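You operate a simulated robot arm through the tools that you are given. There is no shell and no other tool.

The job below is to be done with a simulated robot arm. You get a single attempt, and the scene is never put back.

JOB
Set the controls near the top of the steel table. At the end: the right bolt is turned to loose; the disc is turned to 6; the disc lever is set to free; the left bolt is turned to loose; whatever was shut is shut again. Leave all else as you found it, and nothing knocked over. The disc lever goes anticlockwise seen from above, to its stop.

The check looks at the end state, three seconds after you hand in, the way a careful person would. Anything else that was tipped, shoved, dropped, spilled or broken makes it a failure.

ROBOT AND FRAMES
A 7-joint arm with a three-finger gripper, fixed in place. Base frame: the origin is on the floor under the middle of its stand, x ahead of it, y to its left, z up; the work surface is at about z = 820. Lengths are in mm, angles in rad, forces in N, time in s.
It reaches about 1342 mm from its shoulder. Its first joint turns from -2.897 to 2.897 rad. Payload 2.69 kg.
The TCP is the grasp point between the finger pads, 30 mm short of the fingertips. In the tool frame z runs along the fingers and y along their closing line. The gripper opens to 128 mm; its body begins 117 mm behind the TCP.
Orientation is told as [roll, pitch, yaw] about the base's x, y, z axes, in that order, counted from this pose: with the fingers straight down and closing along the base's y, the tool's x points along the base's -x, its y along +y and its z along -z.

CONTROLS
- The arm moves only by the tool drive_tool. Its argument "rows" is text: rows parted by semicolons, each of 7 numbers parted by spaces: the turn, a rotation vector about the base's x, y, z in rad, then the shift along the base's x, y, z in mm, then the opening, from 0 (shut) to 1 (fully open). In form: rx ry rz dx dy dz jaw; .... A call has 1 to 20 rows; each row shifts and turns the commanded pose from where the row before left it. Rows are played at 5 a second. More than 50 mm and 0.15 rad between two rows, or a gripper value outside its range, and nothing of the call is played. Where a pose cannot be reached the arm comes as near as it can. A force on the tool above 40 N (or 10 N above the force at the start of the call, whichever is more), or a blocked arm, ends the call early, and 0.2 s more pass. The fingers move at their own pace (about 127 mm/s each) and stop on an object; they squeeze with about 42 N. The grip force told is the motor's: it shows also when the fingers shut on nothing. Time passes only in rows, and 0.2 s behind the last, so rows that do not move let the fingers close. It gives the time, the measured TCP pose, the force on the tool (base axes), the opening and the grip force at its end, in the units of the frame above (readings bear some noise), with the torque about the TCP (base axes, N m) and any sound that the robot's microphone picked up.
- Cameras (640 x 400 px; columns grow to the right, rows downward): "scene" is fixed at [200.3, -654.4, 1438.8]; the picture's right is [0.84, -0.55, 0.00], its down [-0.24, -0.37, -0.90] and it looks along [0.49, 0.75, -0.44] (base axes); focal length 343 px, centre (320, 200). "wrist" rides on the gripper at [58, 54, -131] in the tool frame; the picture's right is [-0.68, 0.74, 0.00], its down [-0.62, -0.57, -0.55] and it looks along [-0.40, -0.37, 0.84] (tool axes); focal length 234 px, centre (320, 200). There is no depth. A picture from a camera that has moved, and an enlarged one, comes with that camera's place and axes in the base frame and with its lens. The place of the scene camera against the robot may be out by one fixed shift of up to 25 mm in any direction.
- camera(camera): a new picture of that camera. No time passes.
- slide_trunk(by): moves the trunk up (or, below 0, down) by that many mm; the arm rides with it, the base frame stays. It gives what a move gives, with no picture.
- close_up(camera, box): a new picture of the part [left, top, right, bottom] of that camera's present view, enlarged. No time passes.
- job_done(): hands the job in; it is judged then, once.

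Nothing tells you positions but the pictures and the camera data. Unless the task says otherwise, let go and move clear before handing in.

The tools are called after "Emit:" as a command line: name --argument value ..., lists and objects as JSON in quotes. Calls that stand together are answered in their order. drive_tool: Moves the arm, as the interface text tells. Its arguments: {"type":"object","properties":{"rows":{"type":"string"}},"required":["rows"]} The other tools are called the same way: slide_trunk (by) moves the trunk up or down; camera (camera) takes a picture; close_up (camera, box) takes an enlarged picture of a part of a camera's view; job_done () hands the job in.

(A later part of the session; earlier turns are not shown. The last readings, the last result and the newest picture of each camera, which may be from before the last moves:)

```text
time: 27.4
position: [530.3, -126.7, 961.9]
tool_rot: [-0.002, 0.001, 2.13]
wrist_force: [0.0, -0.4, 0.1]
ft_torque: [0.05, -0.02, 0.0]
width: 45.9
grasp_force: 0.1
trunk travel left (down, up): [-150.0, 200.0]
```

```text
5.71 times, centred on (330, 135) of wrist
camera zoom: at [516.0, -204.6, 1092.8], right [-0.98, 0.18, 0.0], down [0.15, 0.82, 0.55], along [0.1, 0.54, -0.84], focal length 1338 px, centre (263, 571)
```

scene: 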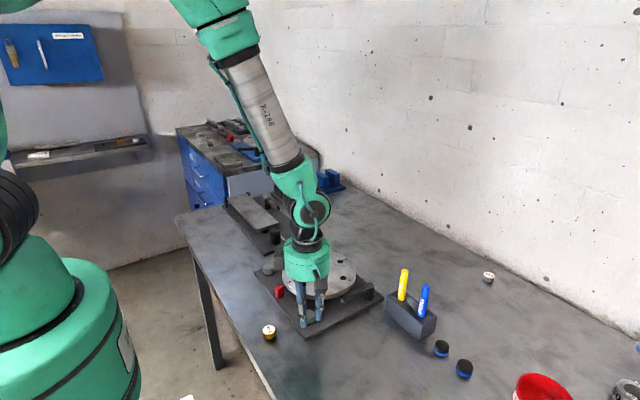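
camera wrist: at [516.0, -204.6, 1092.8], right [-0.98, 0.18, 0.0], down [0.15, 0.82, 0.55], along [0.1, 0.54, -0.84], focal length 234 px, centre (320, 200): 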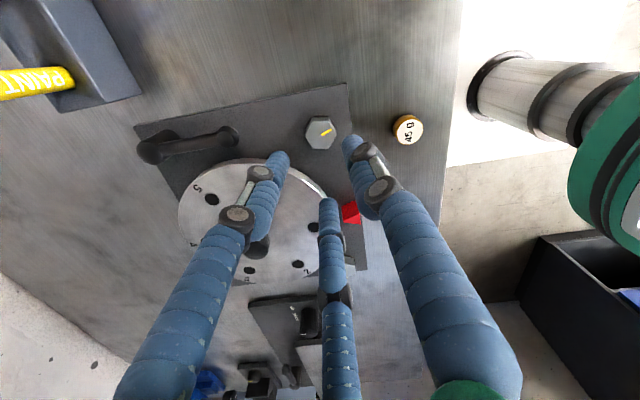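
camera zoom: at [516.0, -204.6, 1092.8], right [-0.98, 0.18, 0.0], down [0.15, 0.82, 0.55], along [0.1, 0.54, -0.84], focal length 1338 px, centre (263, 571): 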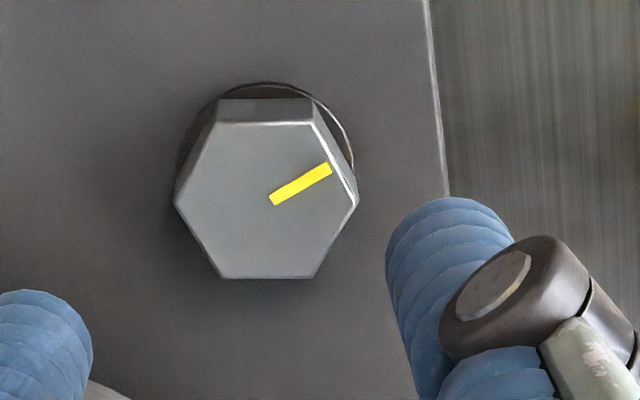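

Right bolt is done. Now to the left bolt at (528.7, 90.5), turning back to yaw -90° on the way.

Emit:
drive_tool --rows "0 0 -0.1322 0 10.86 0 0.36;0 0 -0.1322 0 10.86 0 0.36;0 0 -0.1322 0 10.86 0 0.36;0 0 -0.1322 0 10.86 0 0.36;0 0 -0.1322 0 10.86 0 0.36;0 0 -0.1322 0 10.86 0 0.36;0 0 -0.1322 0 10.86 0 0.36;0 0 -0.1322 0 10.86 0 0.36;0 0 -0.1322 0 10.86 0 0.36;0 0 -0.1322 0 10.86 0 0.36;0 0 -0.1322 0 10.86 0 0.36;0 0 -0.1322 0 10.86 0 0.36;0 0 -0.1322 0 10.86 0 0.36;0 0 -0.1322 0 10.86 0 0.36;0 0 -0.1322 0 10.86 0 0.36;0 0 -0.1322 0 10.86 0 0.36;0 0 -0.1322 0 10.86 0 0.36;0 0 -0.1322 0 10.86 0 0.36;0 0 -0.1322 0 10.86 0 0.36;0 0 -0.1322 0 10.86 0 0.36"

Emit:
drive_tool --rows "0 0 -0.1322 0 0 0 0.36;0 0 -0.1322 0 0 0 0.36;0 0 -0.1322 0 0 0 0.36;0 0 -0.1322 0 0 0 0.36;0 0 -0.1322 0 0 0 0.36;0 0 -0.1322 0 0 0 0.36;0 0 -0.1322 0 0 0 0.36;0 0 -0.1322 0 0 0 0.36;0 0 0 0 0 0 0.36"

Emit:
camera --camera "wrist"

Emit:
close_up --camera "wrist" --box '[270, 100, 370, 170]'

```text
time: 31.6
position: [528.8, 90.5, 963.2]
tool_rot: [0.001, 0.0, -0.518]
wrist_force: [0.0, 0.6, -0.2]
ft_torque: [0.03, 0.01, 0.02]
width: 46.1
grasp_force: 0.0
trunk travel left (down, up): [-150.0, 200.0]
```

```text
time: 33.6
position: [530.3, 90.9, 963.7]
tool_rot: [-0.001, 0.002, -1.573]
wrist_force: [0.8, -0.4, 0.3]
ft_torque: [0.01, 0.01, 0.01]
width: 46.2
grasp_force: 0.1
trunk travel left (down, up): [-150.0, 200.0]
```

```text
taken
camera wrist: at [583.6, 149.0, 1094.1], right [0.74, -0.68, 0.0], down [-0.57, -0.62, 0.55], along [-0.37, -0.4, -0.84], focal length 234 px, centre (320, 200)
```

wrist: 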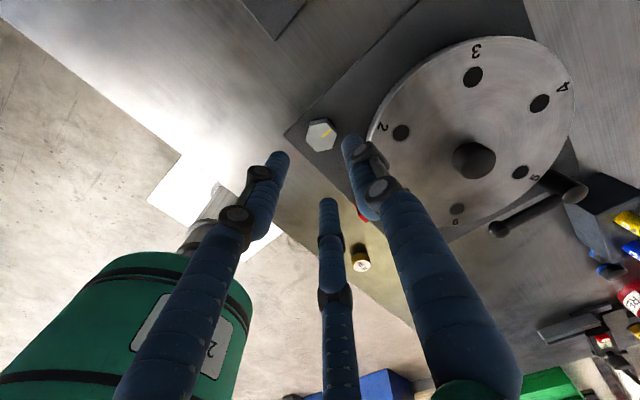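

```text
5.71 times, centred on (320, 135) of wrist
camera zoom: at [583.6, 149.0, 1094.1], right [0.74, -0.68, 0.0], down [-0.57, -0.62, 0.55], along [-0.37, -0.4, -0.84], focal length 1338 px, centre (320, 571)
```

zoom: 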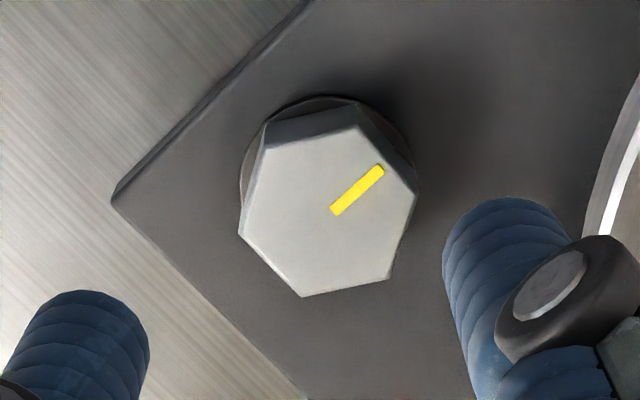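

Emit:
drive_tool --rows "0 0 0 0 -1 -19 0.36;0 0 0 0 0 -19 0.36;0 0 0 0 0 -19 0.36;0 0 0 0 0 -19 0.36;0 0 0 0 0 -19 0.36;0 0 0 0 0 0 0.36;0 0 0 0 0 0 0.36"

Emit:
close_up --camera "wrist" --box '[260, 120, 400, 220]'

```text
time: 35.2
position: [530.9, 89.8, 870.0]
tool_rot: [0.0, 0.001, -1.571]
wrist_force: [-0.5, -0.7, 0.6]
ft_torque: [0.0, 0.01, 0.02]
width: 46.1
grasp_force: 0.1
trunk travel left (down, up): [-150.0, 200.0]
```

```text
4.00 times, centred on (330, 170) of wrist
camera zoom: at [584.0, 147.6, 1000.2], right [0.74, -0.68, 0.0], down [-0.57, -0.62, 0.55], along [-0.37, -0.4, -0.84], focal length 937 px, centre (280, 320)
```

zoom: 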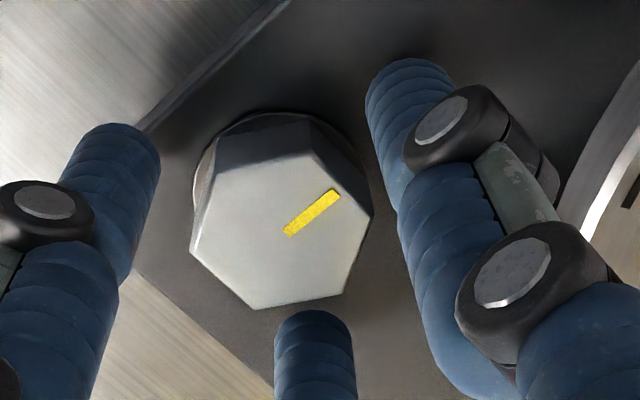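

Emit:
drive_tool --rows "0 0 0 -1 -0.3 -3.2 0.36;0 0 0 0 0 -3 0.36;0 0 0 0 0 0 0.36;0 0 0 0 0 0 0.28;0 0 0 0 0 0 0.2;0 0 0 0 0 0 0.1;0 0 0 0 0 0 0;0 0 0 0 0 0 0"

Emit:
close_up --camera "wrist" --box '[260, 120, 400, 220]'

```text
time: 37.0
position: [530.1, 87.3, 862.1]
tool_rot: [0.0, 0.0, -1.572]
wrist_force: [12.1, -19.3, -3.9]
ft_torque: [-0.69, -0.62, 0.04]
width: 29.7
grasp_force: 45.3
trunk travel left (down, up): [-150.0, 200.0]
```

```text
4.00 times, centred on (330, 170) of wrist
camera zoom: at [583.4, 146.8, 993.1], right [0.74, -0.68, 0.0], down [-0.57, -0.62, 0.55], along [-0.37, -0.4, -0.84], focal length 937 px, centre (280, 320)
```

zoom: 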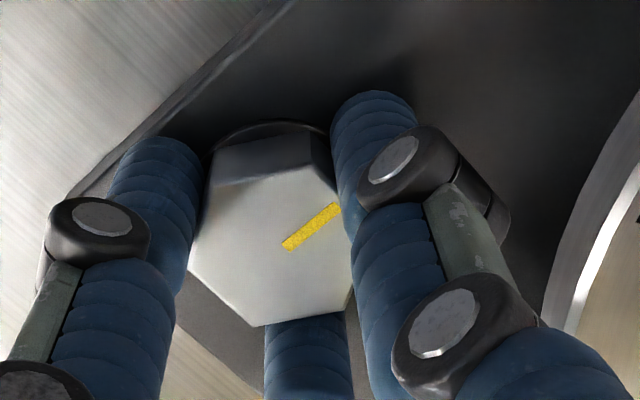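

Emit:
drive_tool --rows "0 0 0 0.6 -1.0 0 0;0 0 0.08 0 0 0 0;0 0 0.08 0 0 0 0;0 0 0 0 0 0 0"

```text
time: 38.0
position: [529.0, 88.5, 862.1]
tool_rot: [0.0, 0.0, -1.411]
wrist_force: [11.4, -5.1, -2.3]
ft_torque: [-0.09, -0.02, 0.0]
width: 29.5
grasp_force: 44.9
trunk travel left (down, up): [-150.0, 200.0]
```

Emit:
drive_tool --rows "0 0 0.1 0.5 -0.2 0 0;0 0 0.1 0 0 0 0;0 0 0.1 0 0 0 0;0 0 0.1 0 0 0 0;0 0 0.1 0 0 0 0;0 0 0.1 0 0 0 0;0 0 0 0 0 0 0"

Emit:
close_up --camera "wrist" --box '[260, 120, 400, 220]'

```text
time: 39.6
position: [529.4, 89.3, 862.6]
tool_rot: [-0.001, 0.0, -0.809]
wrist_force: [1.1, 4.1, -3.3]
ft_torque: [0.16, -0.13, 0.01]
width: 29.2
grasp_force: 45.3
trunk travel left (down, up): [-150.0, 200.0]
```

```text
4.00 times, centred on (330, 170) of wrist
camera zoom: at [528.5, 167.8, 993.1], right [1.0, 0.02, 0.0], down [0.02, -0.84, 0.55], along [0.01, -0.55, -0.84], focal length 937 px, centre (280, 320)
```

zoom: 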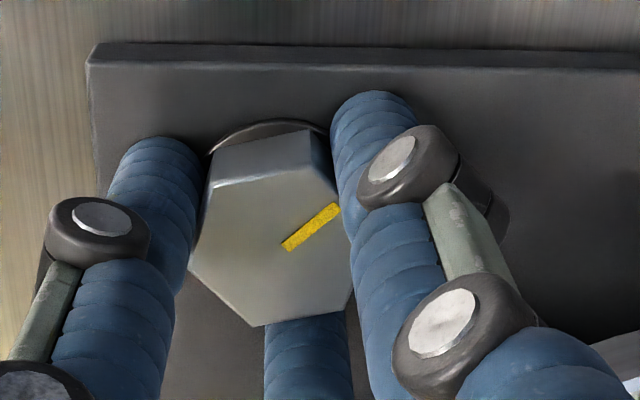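

Emit:
drive_tool --rows "0 0 0.1 0 0 0 0;0 0 0.1 0 0 0 0;0 0 0.1 0 0 0 0;0 0 0.1 0 0 0 0;0 0 0.1 0 0 0 0;0 0 0.1 0 0 0 0;0 0 0 0 0 0 0"

Emit:
drive_tool --rows "0 0 0.1 0 0 0 0;0 0 0.1 0 0 0 0;0 0 0.1 0 0 0 0;0 0 0.1 0 0 0 0;0 0 0 0 0 0 0"

Emit:
close_up --camera "wrist" --box '[260, 120, 400, 220]'

```text
time: 41.2
position: [529.2, 87.7, 861.2]
tool_rot: [0.001, 0.0, -0.21]
wrist_force: [-3.5, 9.7, 2.2]
ft_torque: [0.28, 0.51, 0.04]
width: 29.5
grasp_force: 45.1
trunk travel left (down, up): [-150.0, 200.0]
```

```text
time: 42.4
position: [529.1, 87.5, 862.9]
tool_rot: [0.002, 0.0, 0.19]
wrist_force: [-4.2, 0.9, 15.2]
ft_torque: [-0.08, 0.2, 0.02]
width: 29.8
grasp_force: 45.2
trunk travel left (down, up): [-150.0, 200.0]
```

```text
4.00 times, centred on (330, 170) of wrist
camera zoom: at [462.2, 130.0, 993.0], right [0.52, 0.85, 0.0], down [0.71, -0.44, 0.55], along [0.47, -0.29, -0.84], focal length 937 px, centre (280, 320)
```

zoom: 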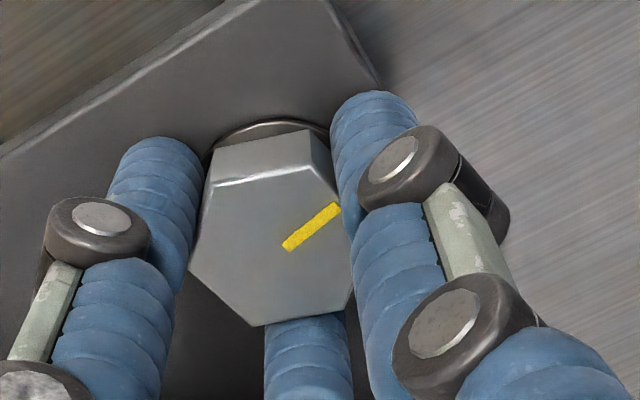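

Emit:
drive_tool --rows "0 0 0.1 0 0 0.6 0;0 0 0.1 0 0 0 0;0 0 0.1 0 0 0 0;0 0 0.1 0 0 0 0;0 0 0.1 0 0 0 0;0 0 0 0 0 0 0"

Emit:
drive_tool --rows "0 0 0.1 0 0 0 0;0 0 0.1 0 0 0 0;0 0 0.1 0 0 0 0;0 0 0.1 0 0 0 0;0 0 0 0 0 0 0"

Emit:
close_up --camera "wrist" --box '[260, 120, 400, 220]'

```text
time: 43.8
position: [529.8, 87.1, 862.0]
tool_rot: [0.001, 0.001, 0.69]
wrist_force: [0.8, 10.3, -7.5]
ft_torque: [0.38, -0.32, 0.03]
width: 29.4
grasp_force: 44.6
trunk travel left (down, up): [-150.0, 200.0]
```

```text
time: 45.0
position: [530.2, 89.1, 862.5]
tool_rot: [-0.001, 0.001, 1.09]
wrist_force: [-3.9, 17.3, -7.9]
ft_torque: [0.47, 0.32, 0.0]
width: 29.6
grasp_force: 45.3
trunk travel left (down, up): [-150.0, 200.0]
```

```text
4.00 times, centred on (330, 170) of wrist
camera zoom: at [455.4, 61.4, 993.2], right [-0.34, 0.94, 0.0], down [0.79, 0.29, 0.55], along [0.52, 0.19, -0.84], focal length 937 px, centre (280, 320)
```

zoom: 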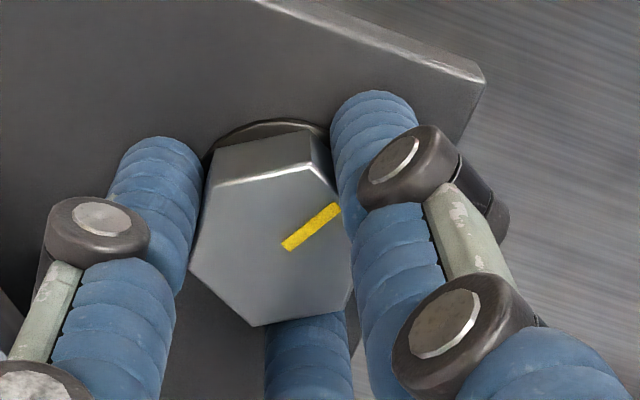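

Emit:
drive_tool --rows "0 0 0.1 -0.2 0.8 -0.3 0;0 0 0.1 0 0 0 0;0 0 0.1 0 0 0 0;0 0 0.1 0 0 0 0;0 0 0 0 0 0 0"

Emit:
drive_tool --rows "0 0 0.1 0 0 0 0;0 0 0.1 0 0 0 0;0 0 0.1 0 0 0 0;0 0 0 0 0 0 0"

Emit:
close_up --camera "wrist" --box '[260, 120, 400, 220]'

```text
time: 46.2
position: [528.9, 88.5, 862.9]
tool_rot: [0.0, -0.001, 1.49]
wrist_force: [2.3, -13.5, -8.9]
ft_torque: [-0.69, -0.12, 0.01]
width: 29.5
grasp_force: 45.2
trunk travel left (down, up): [-150.0, 200.0]
```

```text
time: 47.2
position: [531.4, 87.5, 861.9]
tool_rot: [-0.001, -0.001, 1.792]
wrist_force: [2.7, -20.4, -1.1]
ft_torque: [-0.62, 0.18, 0.01]
width: 29.2
grasp_force: 45.1
trunk travel left (down, up): [-150.0, 200.0]
```

```text
4.00 times, centred on (330, 170) of wrist
camera zoom: at [490.1, 19.6, 993.1], right [-0.87, 0.5, 0.0], down [0.42, 0.72, 0.55], along [0.27, 0.48, -0.84], focal length 937 px, centre (280, 320)
```

zoom: 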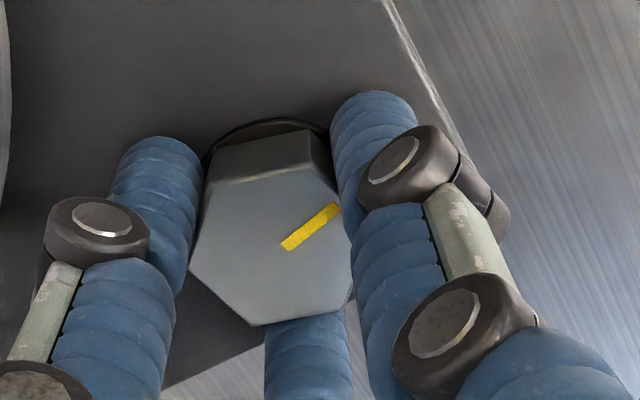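

Emit:
drive_tool --rows "0 0 0.08 0.1 -1 0 0;0 0 0.08 0 0 0 0;0 0 0.08 0 0 0 0;0 0 0.08 0 0 0 0;0 0 0 0 0 0 0"

Emit:
close_up --camera "wrist" --box '[260, 120, 400, 220]'

```text
time: 48.4
position: [531.0, 88.5, 861.9]
tool_rot: [-0.001, -0.001, 2.111]
wrist_force: [-0.8, 10.3, -0.5]
ft_torque: [0.55, 0.1, -0.74]
width: 30.4
grasp_force: 44.8
trunk travel left (down, up): [-150.0, 200.0]
```

```text
4.00 times, centred on (330, 170) of wrist
camera zoom: at [513.7, 10.7, 993.3], right [-0.98, 0.2, 0.0], down [0.17, 0.82, 0.55], along [0.11, 0.54, -0.84], focal length 937 px, centre (280, 320)
```

zoom: 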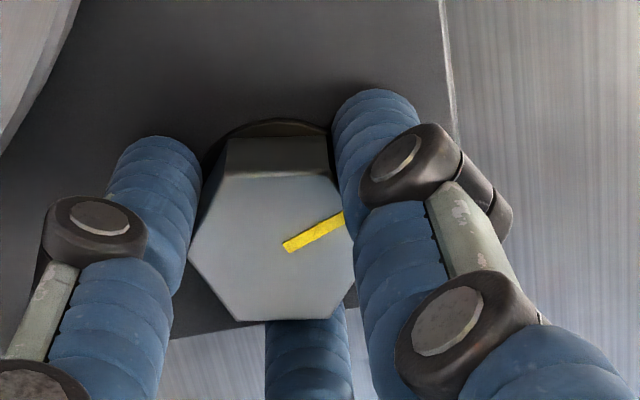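

Left bolt reached its stop too. I release, rise and then go to view the lever and holder.

Emit:
drive_tool --rows "0 0 0 0 0 0 0.36;0 0 0 0 0 0 0.36;0 0 0 0 0 5 0.36;0 0 0 0 0 20 0.36;0 0 0 0 0 25 0.36;0 0 0 0 0 25 0.36;0 0 0 0 0 25 0.36;0 0 0 0 0 30 0.36;0 0 0 0 0 30 0.36;0 0 0 0 0 0 0.36"

Emit:
camera --camera "wrist"

Emit:
close_up --camera "wrist" --box '[200, 60, 400, 200]'

```text
time: 50.6
position: [529.8, 88.6, 1022.7]
tool_rot: [0.0, -0.002, 2.109]
wrist_force: [-0.6, -0.3, 0.4]
ft_torque: [0.03, -0.03, -0.01]
width: 46.2
grasp_force: 0.0
trunk travel left (down, up): [-150.0, 200.0]
```

```text
taken
camera wrist: at [513.3, 11.8, 1154.0], right [-0.98, 0.2, 0.0], down [0.17, 0.82, 0.55], along [0.11, 0.54, -0.84], focal length 234 px, centre (320, 200)
```

wrist: 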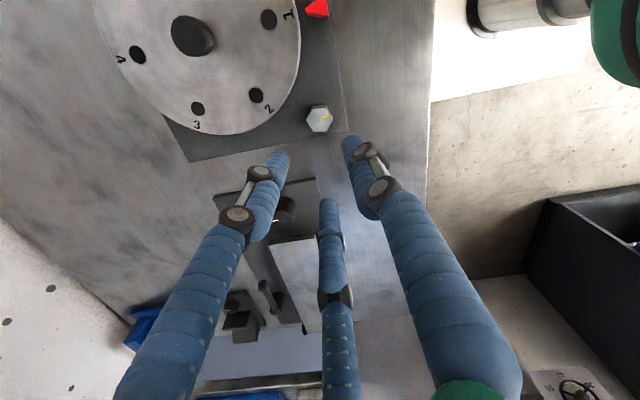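

```text
2.86 times, centred on (300, 130) of wrist
camera zoom: at [513.3, 11.8, 1154.0], right [-0.98, 0.2, 0.0], down [0.17, 0.82, 0.55], along [0.11, 0.54, -0.84], focal length 669 px, centre (377, 400)
```

zoom: 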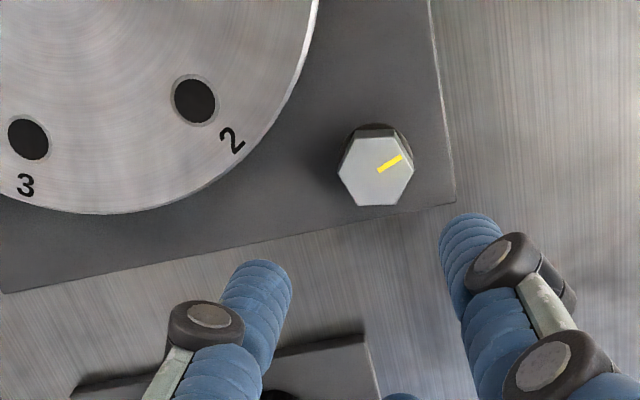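

Left bolt done (mark at ~200°). Now I move above the lever hub (≈697, -146), staying high, with yaw going back to -90°.

Emit:
drive_tool --rows "0 0 -0.1315 8.35 -11.73 1.9 0.3;0 0 -0.1315 8.35 -11.73 1.9 0.3;0 0 -0.1315 8.35 -11.73 1.9 0.3;0 0 -0.1315 8.35 -11.73 1.9 0.3;0 0 -0.1315 8.35 -11.73 1.9 0.3;0 0 -0.1315 8.35 -11.73 1.9 0.3;0 0 -0.1315 8.35 -11.73 1.9 0.3;0 0 -0.1315 8.35 -11.73 1.9 0.3;0 0 -0.1315 8.35 -11.73 1.9 0.3;0 0 -0.1315 8.35 -11.73 1.9 0.3;0 0 -0.1315 8.35 -11.73 1.9 0.3;0 0 -0.1315 8.35 -11.73 1.9 0.3;0 0 -0.1315 8.35 -11.73 1.9 0.3;0 0 -0.1315 8.35 -11.73 1.9 0.3;0 0 -0.1315 8.35 -11.73 1.9 0.3;0 0 -0.1315 8.35 -11.73 1.9 0.3;0 0 -0.1315 8.35 -11.73 1.9 0.3;0 0 -0.1315 8.35 -11.73 1.9 0.3;0 0 -0.1315 8.35 -11.73 1.9 0.3;0 0 -0.1315 8.35 -11.73 1.9 0.3"

Emit:
drive_tool --rows "0 0 -0.1315 0 0 0 0.3;0 0 -0.1315 0 0 0 0.3;0 0 -0.1315 0 0 0 0.3;0 0 -0.1315 0 0 0 0.3;0 0 -0.1315 0 0 0 0.3;0 0 -0.1315 0 0 0 0.3;0 0 -0.1315 0 0 0 0.3;0 0 -0.1315 0 0 0 0.3;0 0 0 0 0 0 0.3"

Emit:
camera --camera "wrist"

Emit:
close_up --camera "wrist" --box '[230, 70, 410, 190]'

```text
time: 54.8
position: [695.3, -146.3, 1061.2]
tool_rot: [0.001, 0.0, -0.521]
wrist_force: [0.5, 0.0, -0.7]
ft_torque: [0.03, 0.01, -0.03]
width: 38.4
grasp_force: 0.0
trunk travel left (down, up): [-150.0, 200.0]
```

```text
time: 56.8
position: [696.7, -146.6, 1060.5]
tool_rot: [0.001, 0.001, -1.572]
wrist_force: [0.6, -0.7, 0.8]
ft_torque: [0.01, 0.0, -0.03]
width: 38.7
grasp_force: 0.0
trunk travel left (down, up): [-150.0, 200.0]
```

```text
taken
camera wrist: at [749.4, -87.5, 1191.0], right [0.74, -0.68, 0.0], down [-0.57, -0.61, 0.55], along [-0.37, -0.4, -0.84], focal length 234 px, centre (320, 200)
```

wrist: 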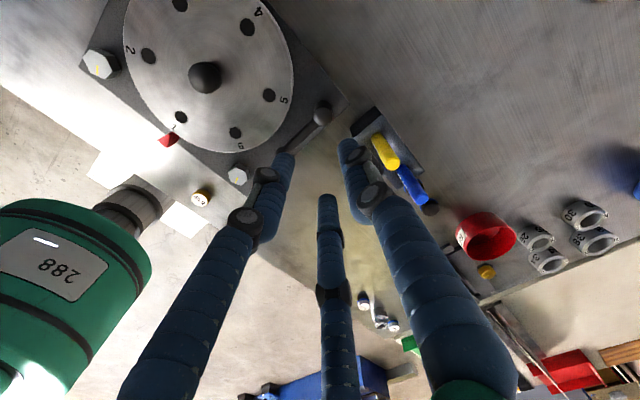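

```text
3.33 times, centred on (320, 130) of wrist
camera zoom: at [749.4, -87.5, 1191.0], right [0.74, -0.68, 0.0], down [-0.57, -0.61, 0.55], along [-0.37, -0.4, -0.84], focal length 781 px, centre (320, 433)
```

zoom: 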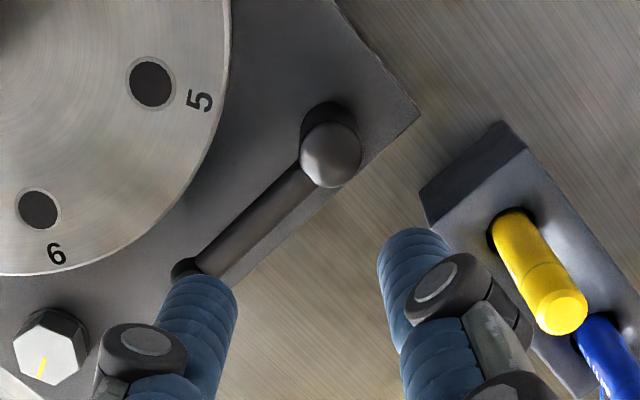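

Emit:
drive_tool --rows "0 0 0 3 0 -26 0.3;0 0 0 0 0 -26 0.3;0 0 0 0 0 -26 0.3;0 0 0 0 0 -26 0.3;0 0 0 0 0 -26 0.3;0 0 0 0 0 0 0.3;0 0 0 0 0 0 0.3"

Emit:
camera --camera "wrist"

Emit:
close_up --camera "wrist" --box '[260, 110, 400, 210]'

```text
time: 58.4
position: [699.2, -148.2, 929.8]
tool_rot: [-0.001, -0.001, -1.573]
wrist_force: [0.1, -0.6, 1.0]
ft_torque: [0.04, -0.01, -0.01]
width: 38.5
grasp_force: 0.0
trunk travel left (down, up): [-150.0, 200.0]
```

```text
taken
camera wrist: at [752.6, -88.8, 1060.8], right [0.74, -0.68, 0.0], down [-0.57, -0.62, 0.55], along [-0.37, -0.4, -0.84], focal length 234 px, centre (320, 200)
```

wrist: 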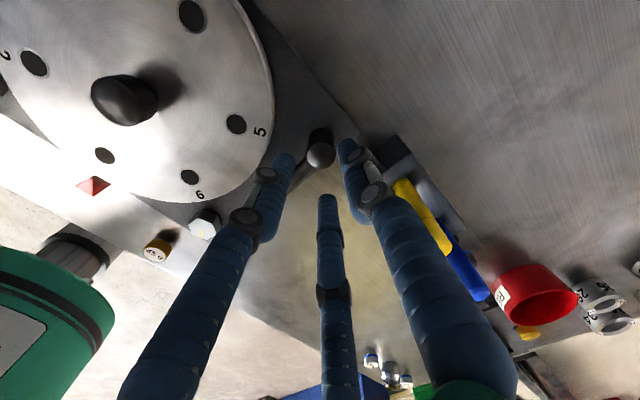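

```text
4.00 times, centred on (330, 160) of wrist
camera zoom: at [752.6, -88.8, 1060.8], right [0.74, -0.68, 0.0], down [-0.57, -0.62, 0.55], along [-0.37, -0.4, -0.84], focal length 937 px, centre (280, 360)
```

zoom: 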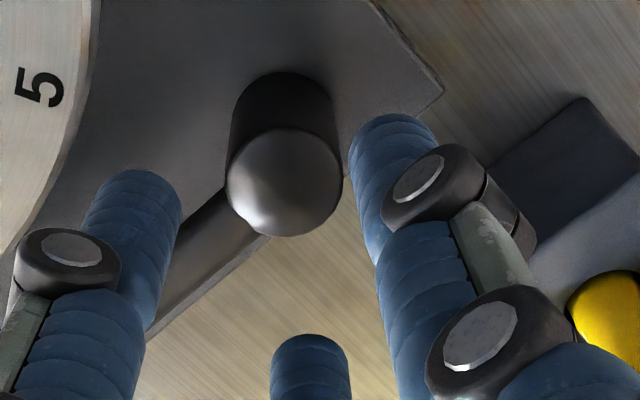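

Hub axis ≈ (700.2, -147), Ø25. I descend around the hub with the arm between two fingers.

Emit:
drive_tool --rows "0 0 0 1.3 0 -16 0.3;0 0 0 0 0 -16 0.3;0 0 0 0 0 -16 0.3;0 0 0 0 0 -8 0.3;0 0 0 0 0 -7 0.3;0 0 0 0 0 0 0.3;0 0 0 0 0 0 0.3"

Emit:
close_up --camera "wrist" --box '[260, 110, 400, 210]'

Emit:
close_up --camera "scene" --box '[280, 200, 460, 340]'

```text
time: 60.0
position: [699.4, -146.4, 866.8]
tool_rot: [0.0, -0.001, -1.571]
wrist_force: [0.1, -0.2, 0.8]
ft_torque: [0.01, 0.0, 0.0]
width: 38.5
grasp_force: 0.0
trunk travel left (down, up): [-150.0, 200.0]
```

```text
4.00 times, centred on (330, 160) of wrist
camera zoom: at [753.6, -87.7, 998.4], right [0.74, -0.68, 0.0], down [-0.57, -0.62, 0.55], along [-0.37, -0.4, -0.84], focal length 937 px, centre (280, 360)
```

zoom: 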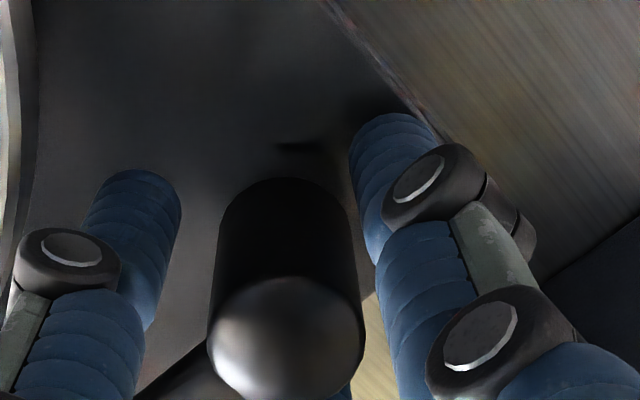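

```text
2.86 times, centred on (370, 270) of scene
camera zoom: at [200.3, -654.4, 1438.8], right [0.84, -0.55, 0.0], down [-0.24, -0.37, -0.9], along [0.49, 0.75, -0.44], focal length 979 px, centre (177, 0)
```

zoom: 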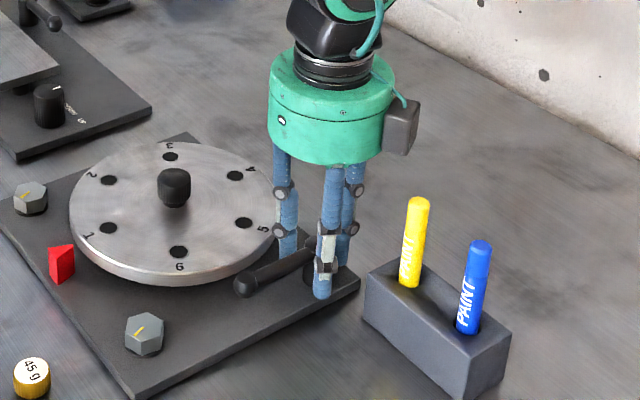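

Emit:
drive_tool --rows "0 0 0 0.3 -0.8 0 0.25;0 0 0 0 0 0 0.15;0 0 0 0 0 0 0.05;0 0 0 0 0 0 0;0 0 0 0 0 0 0"

Emit:
close_up --camera "wrist" --box '[260, 110, 400, 230]'

```text
time: 61.2
position: [700.3, -146.8, 867.3]
tool_rot: [0.0, 0.001, -1.57]
wrist_force: [-5.8, -16.0, -1.0]
ft_torque: [-0.54, 0.21, -0.03]
width: 24.8
grasp_force: 45.5
trunk travel left (down, up): [-150.0, 200.0]
```

```text
3.33 times, centred on (330, 170) of wrist
camera zoom: at [753.7, -89.2, 998.4], right [0.74, -0.68, 0.0], down [-0.57, -0.62, 0.55], along [-0.37, -0.4, -0.84], focal length 781 px, centre (287, 300)
```

zoom: 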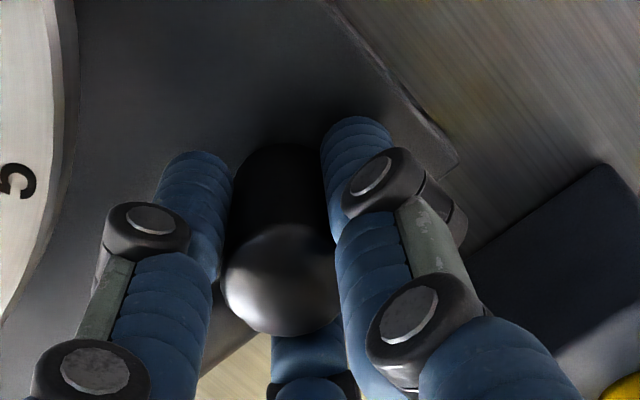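

Emit:
drive_tool --rows "0 0 0 -0.3 -0.8 0 0;0 0 0.08 0 0 0 0;0 0 0.08 0 0 0 0;0 0 0 0 0 0 0"

Emit:
close_up --camera "scene" --box '[280, 220, 440, 340]'

Emit:
close_up --camera "wrist" --box '[260, 110, 400, 230]'

```text
time: 62.2
position: [699.8, -148.0, 867.3]
tool_rot: [0.0, 0.0, -1.408]
wrist_force: [-4.4, -9.0, -0.5]
ft_torque: [-0.15, 0.21, -0.21]
width: 25.3
grasp_force: 45.1
trunk travel left (down, up): [-150.0, 200.0]
```

```text
3.33 times, centred on (360, 280) of scene
camera zoom: at [200.3, -654.4, 1438.8], right [0.84, -0.55, 0.0], down [-0.24, -0.37, -0.9], along [0.49, 0.75, -0.44], focal length 1142 px, centre (187, -67)
```

zoom: 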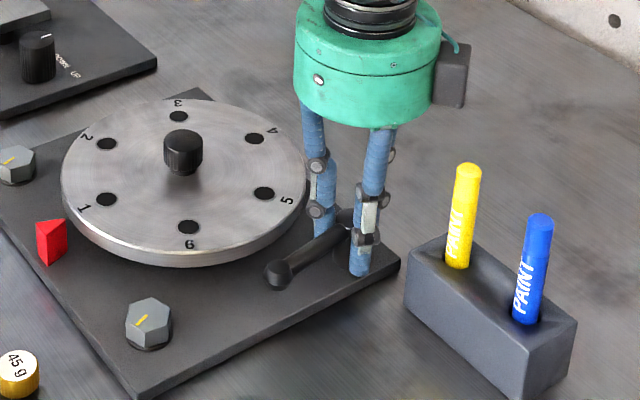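

```text
3.33 times, centred on (330, 170) of wrist
camera zoom: at [743.6, -81.3, 998.4], right [0.84, -0.55, 0.0], down [-0.46, -0.7, 0.55], along [-0.3, -0.46, -0.84], focal length 781 px, centre (287, 300)
```

zoom: 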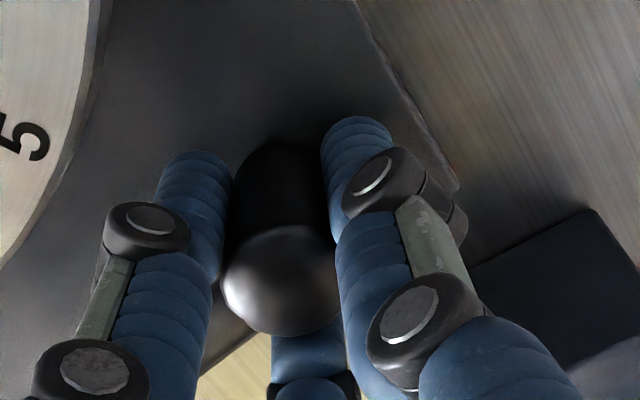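

The lever follows. I keep turning anticlockwise, checking the lever end against the holder.

Emit:
drive_tool --rows "0 0 0.08 -0.2 -0.4 0 0;0 0 0.08 0 0 0 0;0 0 0.08 0 0 0 0;0 0 0.08 0 0 0 0;0 0 0 0 0 0 0"

Emit:
close_up --camera "scene" --box '[280, 220, 440, 340]'

```text
time: 63.4
position: [698.5, -147.9, 867.2]
tool_rot: [0.0, 0.0, -1.089]
wrist_force: [-0.3, 10.5, -3.4]
ft_torque: [0.48, 0.09, -0.03]
width: 25.3
grasp_force: 44.8
trunk travel left (down, up): [-150.0, 200.0]
```

```text
3.33 times, centred on (360, 280) of scene
camera zoom: at [200.3, -654.4, 1438.8], right [0.84, -0.55, 0.0], down [-0.24, -0.37, -0.9], along [0.49, 0.75, -0.44], focal length 1142 px, centre (187, -67)
```

zoom: 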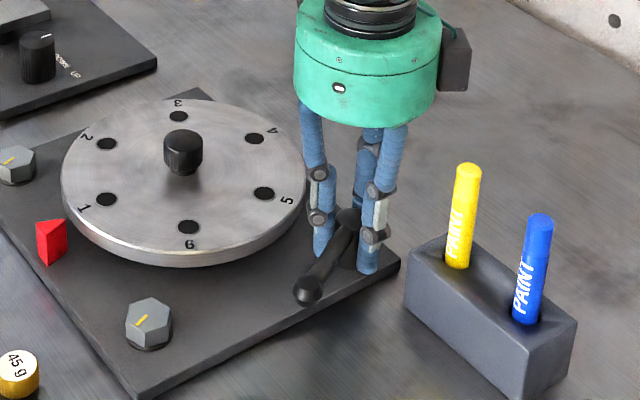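

Emit:
drive_tool --rows "0 0 0.08 0 0.4 0 0;0 0 0.08 0 0 0 0;0 0 0.08 0 0 0 0;0 0 0.08 0 0 0 0;0 0 0 0 0 0 0"

Emit:
close_up --camera "scene" --box '[280, 220, 440, 340]'

Emit:
camera --camera "wrist"

```text
time: 64.6
position: [700.8, -147.5, 867.8]
tool_rot: [0.0, -0.001, -0.768]
wrist_force: [1.6, 10.2, 0.6]
ft_torque: [0.38, 0.1, 0.02]
width: 24.9
grasp_force: 45.2
trunk travel left (down, up): [-150.0, 200.0]
```

```text
3.33 times, centred on (360, 280) of scene
camera zoom: at [200.3, -654.4, 1438.8], right [0.84, -0.55, 0.0], down [-0.24, -0.37, -0.9], along [0.49, 0.75, -0.44], focal length 1142 px, centre (187, -67)
```

zoom: 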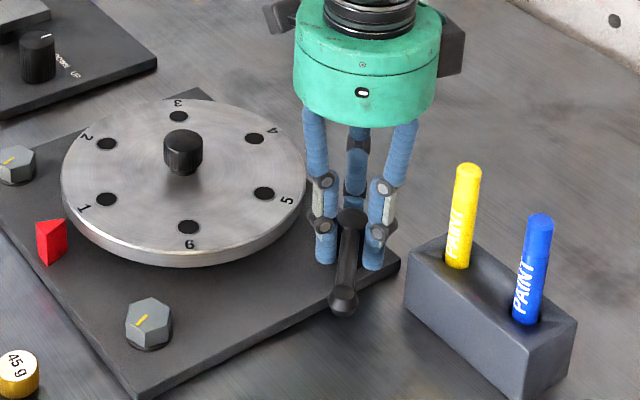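

```text
taken
camera wrist: at [695.3, -68.3, 998.4], right [1.0, 0.06, 0.0], down [0.05, -0.83, 0.55], along [0.03, -0.55, -0.84], focal length 234 px, centre (320, 200)
```

wrist: 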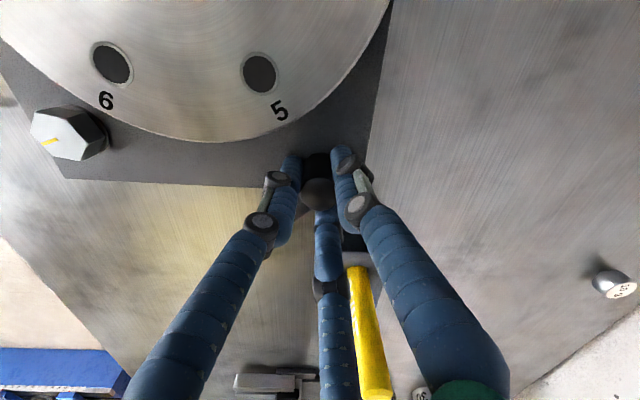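

Emit:
drive_tool --rows "0 0 0.06 0 0.5 0 0;0 0 0.06 0 0 0 0;0 0 0.06 0 0 0 0;0 0 0.06 0 0 0 0;0 0 0 0 0 0 0"

Emit:
close_up --camera "scene" --box '[280, 220, 440, 340]'

```text
time: 65.8
position: [699.9, -148.7, 868.1]
tool_rot: [-0.001, 0.0, -0.531]
wrist_force: [-1.9, -10.2, 2.0]
ft_torque: [-0.56, -0.02, 0.09]
width: 25.0
grasp_force: 44.8
trunk travel left (down, up): [-150.0, 200.0]
```

```text
3.33 times, centred on (360, 280) of scene
camera zoom: at [200.3, -654.4, 1438.8], right [0.84, -0.55, 0.0], down [-0.24, -0.37, -0.9], along [0.49, 0.75, -0.44], focal length 1142 px, centre (187, -67)
```

zoom: 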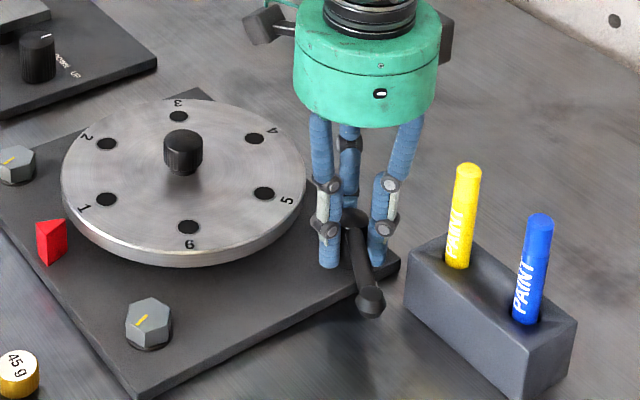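

Emit:
drive_tool --rows "0 0 0.05 0 -0.3 0 0;0 0 0.05 0 0 0 0;0 0 0.05 0 0 0 0;0 0 0 0 0 0 0"

Emit:
close_up --camera "scene" --box '[280, 220, 440, 340]'

```text
time: 66.8
position: [701.0, -147.9, 868.4]
tool_rot: [0.0, 0.0, -0.382]
wrist_force: [2.0, -6.4, -0.1]
ft_torque: [-0.19, -0.08, 0.2]
width: 25.0
grasp_force: 45.3
trunk travel left (down, up): [-150.0, 200.0]
```

```text
3.33 times, centred on (360, 280) of scene
camera zoom: at [200.3, -654.4, 1438.8], right [0.84, -0.55, 0.0], down [-0.24, -0.37, -0.9], along [0.49, 0.75, -0.44], focal length 1142 px, centre (187, -67)
```

zoom: 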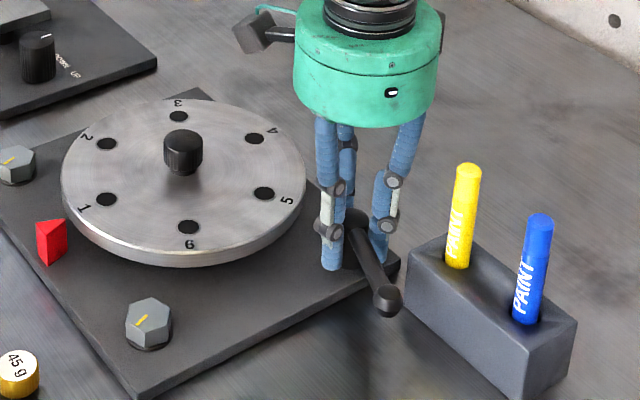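

Emit:
drive_tool --rows "0 0 0.05 0 -0.2 0 0;0 0 0.05 0 0 0 0;0 0 0 0 0 0 0"

Emit:
close_up --camera "scene" --box '[320, 240, 440, 330]'

```text
time: 67.6
position: [700.1, -147.0, 867.4]
tool_rot: [0.0, -0.001, -0.283]
wrist_force: [3.9, -5.0, -4.5]
ft_torque: [-0.18, -0.31, 0.23]
width: 25.1
grasp_force: 45.2
trunk travel left (down, up): [-150.0, 200.0]
```

```text
4.44 times, centred on (380, 285) of scene
camera zoom: at [200.3, -654.4, 1438.8], right [0.84, -0.55, 0.0], down [-0.24, -0.37, -0.9], along [0.49, 0.75, -0.44], focal length 1523 px, centre (53, -178)
```

zoom: 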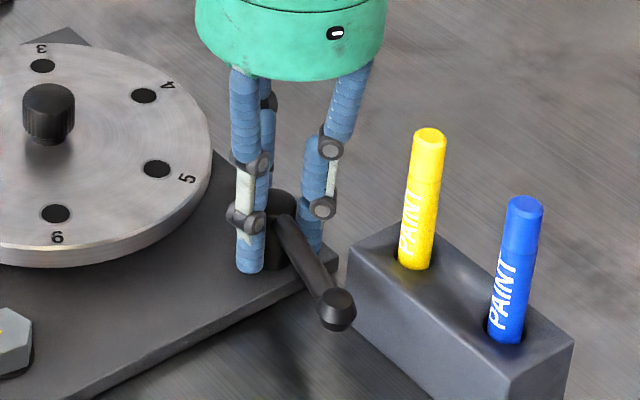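

Emit:
drive_tool --rows "0 0 0.05 0.1 0 0 0;0 0 0.05 0 0 0 0;0 0 0 0 0 0 0"

Emit:
close_up --camera "scene" --box '[320, 240, 440, 330]'

Emit:
camera --camera "wrist"

```text
time: 68.4
position: [701.0, -148.8, 868.1]
tool_rot: [0.001, -0.001, -0.182]
wrist_force: [0.0, -4.7, 0.5]
ft_torque: [-0.11, -0.03, 0.09]
width: 25.2
grasp_force: 45.0
trunk travel left (down, up): [-150.0, 200.0]
```

```text
4.44 times, centred on (380, 285) of scene
camera zoom: at [200.3, -654.4, 1438.8], right [0.84, -0.55, 0.0], down [-0.24, -0.37, -0.9], along [0.49, 0.75, -0.44], focal length 1523 px, centre (53, -178)
```

zoom: 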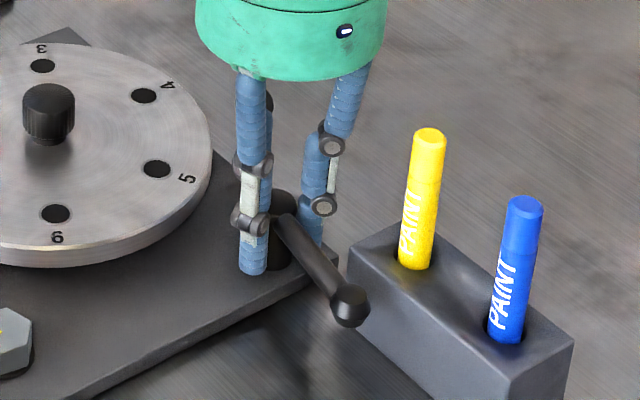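

```text
taken
camera wrist: at [652.0, -84.2, 998.5], right [0.8, 0.6, 0.0], down [0.5, -0.67, 0.55], along [0.33, -0.44, -0.84], focal length 234 px, centre (320, 200)
```

wrist: 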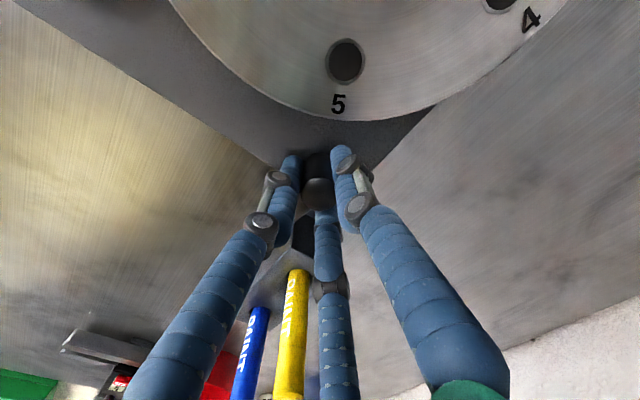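

Emit:
drive_tool --rows "0 0 0.04 0 0 0 0;0 0 0 0 0 0 0"

Emit:
close_up --camera "scene" --box '[320, 240, 440, 330]'

```text
time: 69.0
position: [700.0, -147.6, 867.9]
tool_rot: [0.0, 0.001, -0.143]
wrist_force: [1.5, -5.3, -0.5]
ft_torque: [-0.06, -0.06, -0.18]
width: 24.7
grasp_force: 45.0
trunk travel left (down, up): [-150.0, 200.0]
```

```text
4.44 times, centred on (380, 285) of scene
camera zoom: at [200.3, -654.4, 1438.8], right [0.84, -0.55, 0.0], down [-0.24, -0.37, -0.9], along [0.49, 0.75, -0.44], focal length 1523 px, centre (53, -178)
```

zoom: 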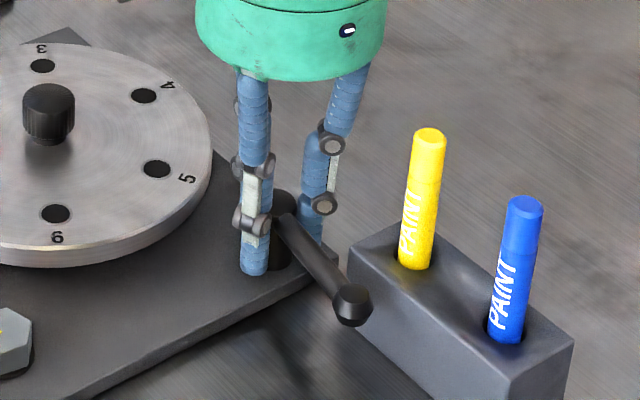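

Emit:
drive_tool --rows "0 0 0.05 0 0 0 0;0 0 0 0 0 0 0;0 0 0 0 0 0 0"

Emit:
close_up --camera "scene" --box '[320, 240, 440, 330]'

```text
time: 69.8
position: [699.5, -147.9, 867.1]
tool_rot: [0.0, 0.0, -0.092]
wrist_force: [1.7, -6.5, 1.7]
ft_torque: [-0.12, -0.04, -0.14]
width: 24.9
grasp_force: 45.1
trunk travel left (down, up): [-150.0, 200.0]
```

```text
4.44 times, centred on (380, 285) of scene
camera zoom: at [200.3, -654.4, 1438.8], right [0.84, -0.55, 0.0], down [-0.24, -0.37, -0.9], along [0.49, 0.75, -0.44], focal length 1523 px, centre (53, -178)
```

zoom: 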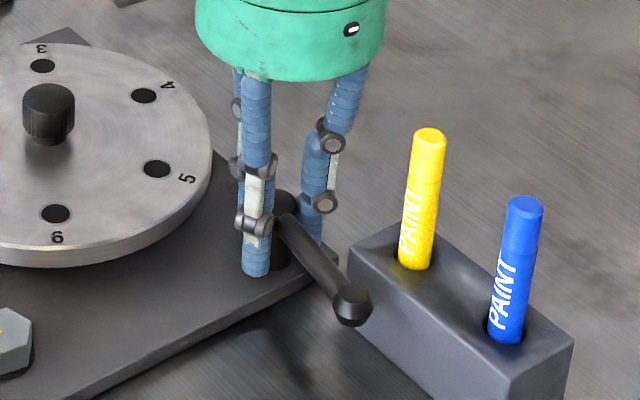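

Emit:
drive_tool --rows "0 0 0.05 0 0 0 0;0 0 0.05 0 0 0 0;0 0 0 0 0 0 0"

Emit:
close_up --camera "scene" --box '[320, 240, 440, 330]'

```text
time: 70.6
position: [699.6, -148.3, 867.4]
tool_rot: [0.002, 0.0, 0.008]
wrist_force: [4.4, -1.3, -0.8]
ft_torque: [0.02, -0.28, -0.19]
width: 25.0
grasp_force: 44.6
trunk travel left (down, up): [-150.0, 200.0]
```

```text
4.44 times, centred on (380, 285) of scene
camera zoom: at [200.3, -654.4, 1438.8], right [0.84, -0.55, 0.0], down [-0.24, -0.37, -0.9], along [0.49, 0.75, -0.44], focal length 1523 px, centre (53, -178)
```

zoom: 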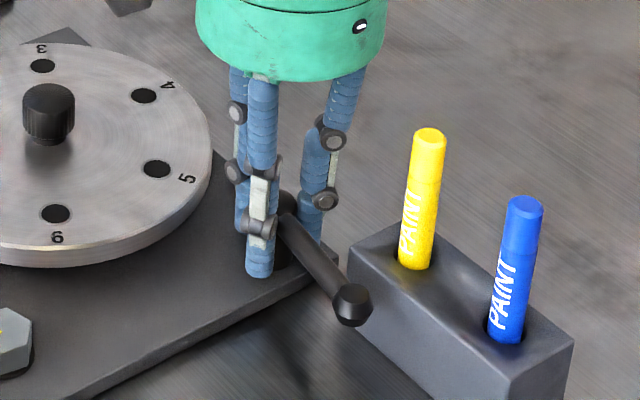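

Emit:
drive_tool --rows "0 0 0.05 0 0 0 0;0 0 0.05 0 0 0 0;0 0 0 0 0 0 0"

Emit:
close_up --camera "scene" --box '[320, 240, 440, 330]'

```text
time: 71.4
position: [700.1, -148.1, 868.5]
tool_rot: [0.0, 0.0, 0.107]
wrist_force: [4.9, 5.2, 1.7]
ft_torque: [0.21, -0.55, -0.3]
width: 24.9
grasp_force: 44.7
trunk travel left (down, up): [-150.0, 200.0]
```

```text
4.44 times, centred on (380, 285) of scene
camera zoom: at [200.3, -654.4, 1438.8], right [0.84, -0.55, 0.0], down [-0.24, -0.37, -0.9], along [0.49, 0.75, -0.44], focal length 1523 px, centre (53, -178)
```

zoom: 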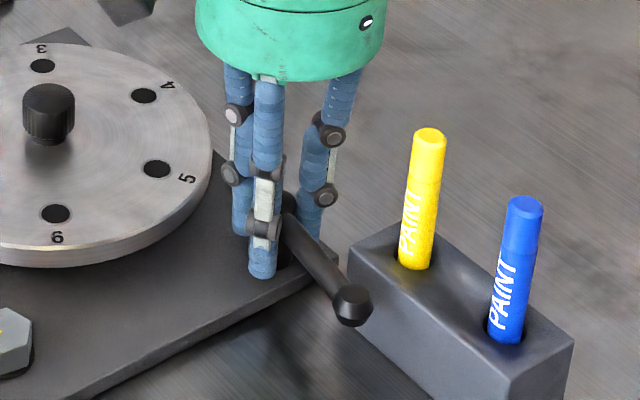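

The lever is at its stop (~80°, no further motion, torque up). I release it and rise.

Emit:
drive_tool --rows "0 0 0 0 0 0 0.3;0 0 0 0 0 0 0.3;0 0 0 0 0 6 0.3;0 0 0 0 0 20 0.3;0 0 0 0 0 25 0.3;0 0 0 0 0 25 0.3;0 0 0 0 0 30 0.3;0 0 0 0 0 30 0.3;0 0 0 0 0 0 0.3"

Emit:
camera --camera "wrist"

Emit:
close_up --camera "scene" --box '[240, 220, 440, 340]'

```text
time: 73.4
position: [696.4, -149.2, 1004.3]
tool_rot: [0.001, 0.001, 0.108]
wrist_force: [-0.1, 0.8, -0.1]
ft_torque: [0.01, -0.03, -0.02]
width: 38.7
grasp_force: 0.1
trunk travel left (down, up): [-150.0, 200.0]
```

```text
taken
camera wrist: at [632.7, -101.5, 1134.1], right [0.59, 0.8, 0.0], down [0.67, -0.5, 0.55], along [0.44, -0.33, -0.84], focal length 234 px, centre (320, 200)
```

wrist: 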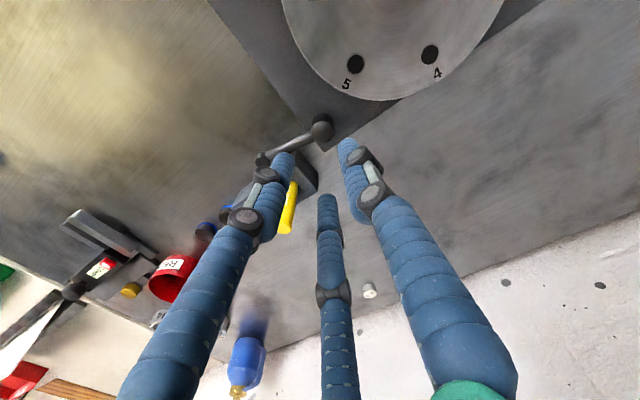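

```text
3.20 times, centred on (340, 280) of scene
camera zoom: at [200.3, -654.4, 1438.8], right [0.84, -0.55, 0.0], down [-0.24, -0.37, -0.9], along [0.49, 0.75, -0.44], focal length 1097 px, centre (256, -56)
```

zoom: 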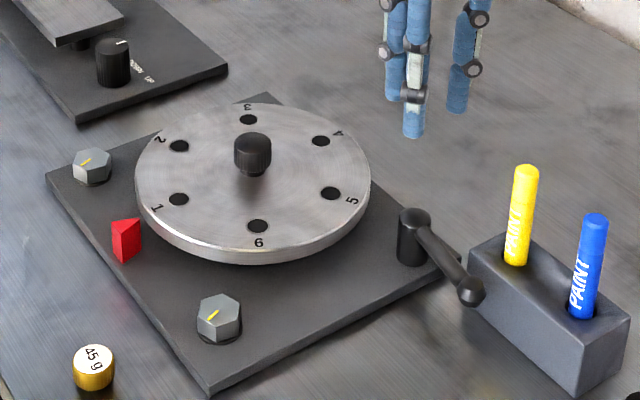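

Lever is free. Now over the disc's centre knob (628.5, -18.5).

Emit:
drive_tool --rows "0 0 0 -17 32.7 -1 0.4;0 0 0 -17 32.7 -1 0.4;0 0 0 -17 32.7 -1 0.4;0 0 0 -17 32.7 -1 0.4;0 0 0 0 0 0 0.4;0 0 0 0 0 0 0.4"

Emit:
camera --camera "wrist"

Emit:
close_up --camera "wrist" --box '[250, 60, 410, 200]'

```text
time: 74.8
position: [632.1, -17.4, 999.2]
tool_rot: [0.002, -0.001, 0.109]
wrist_force: [0.3, -0.3, 0.2]
ft_torque: [0.0, 0.04, -0.02]
width: 51.4
grasp_force: 0.2
trunk travel left (down, up): [-150.0, 200.0]
```

```text
taken
camera wrist: at [567.8, 30.6, 1130.7], right [0.59, 0.8, 0.0], down [0.67, -0.5, 0.55], along [0.44, -0.33, -0.84], focal length 234 px, centre (320, 200)
```

wrist: 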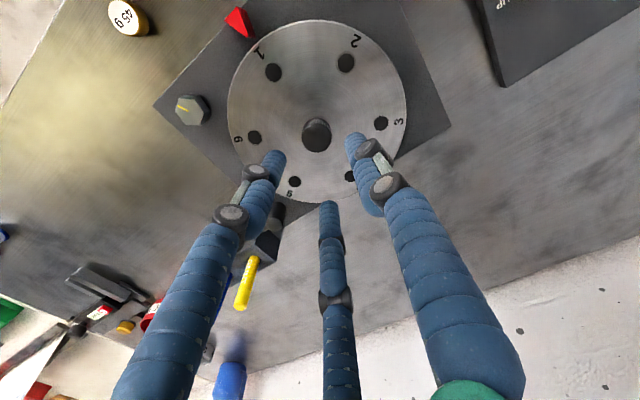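

```text
2.86 times, centred on (330, 130) of wrist
camera zoom: at [567.8, 30.6, 1130.7], right [0.59, 0.8, 0.0], down [0.67, -0.5, 0.55], along [0.44, -0.33, -0.84], focal length 669 px, centre (291, 400)
```

zoom: 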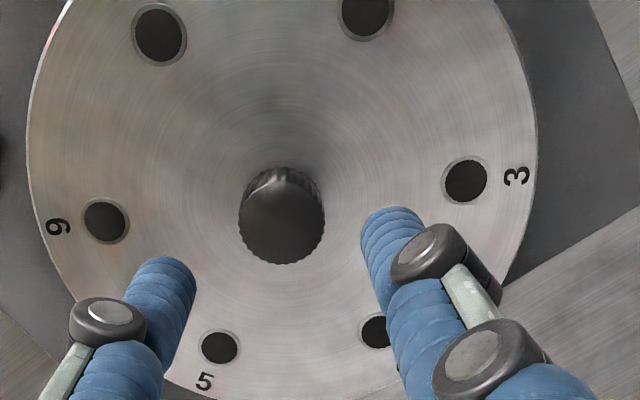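

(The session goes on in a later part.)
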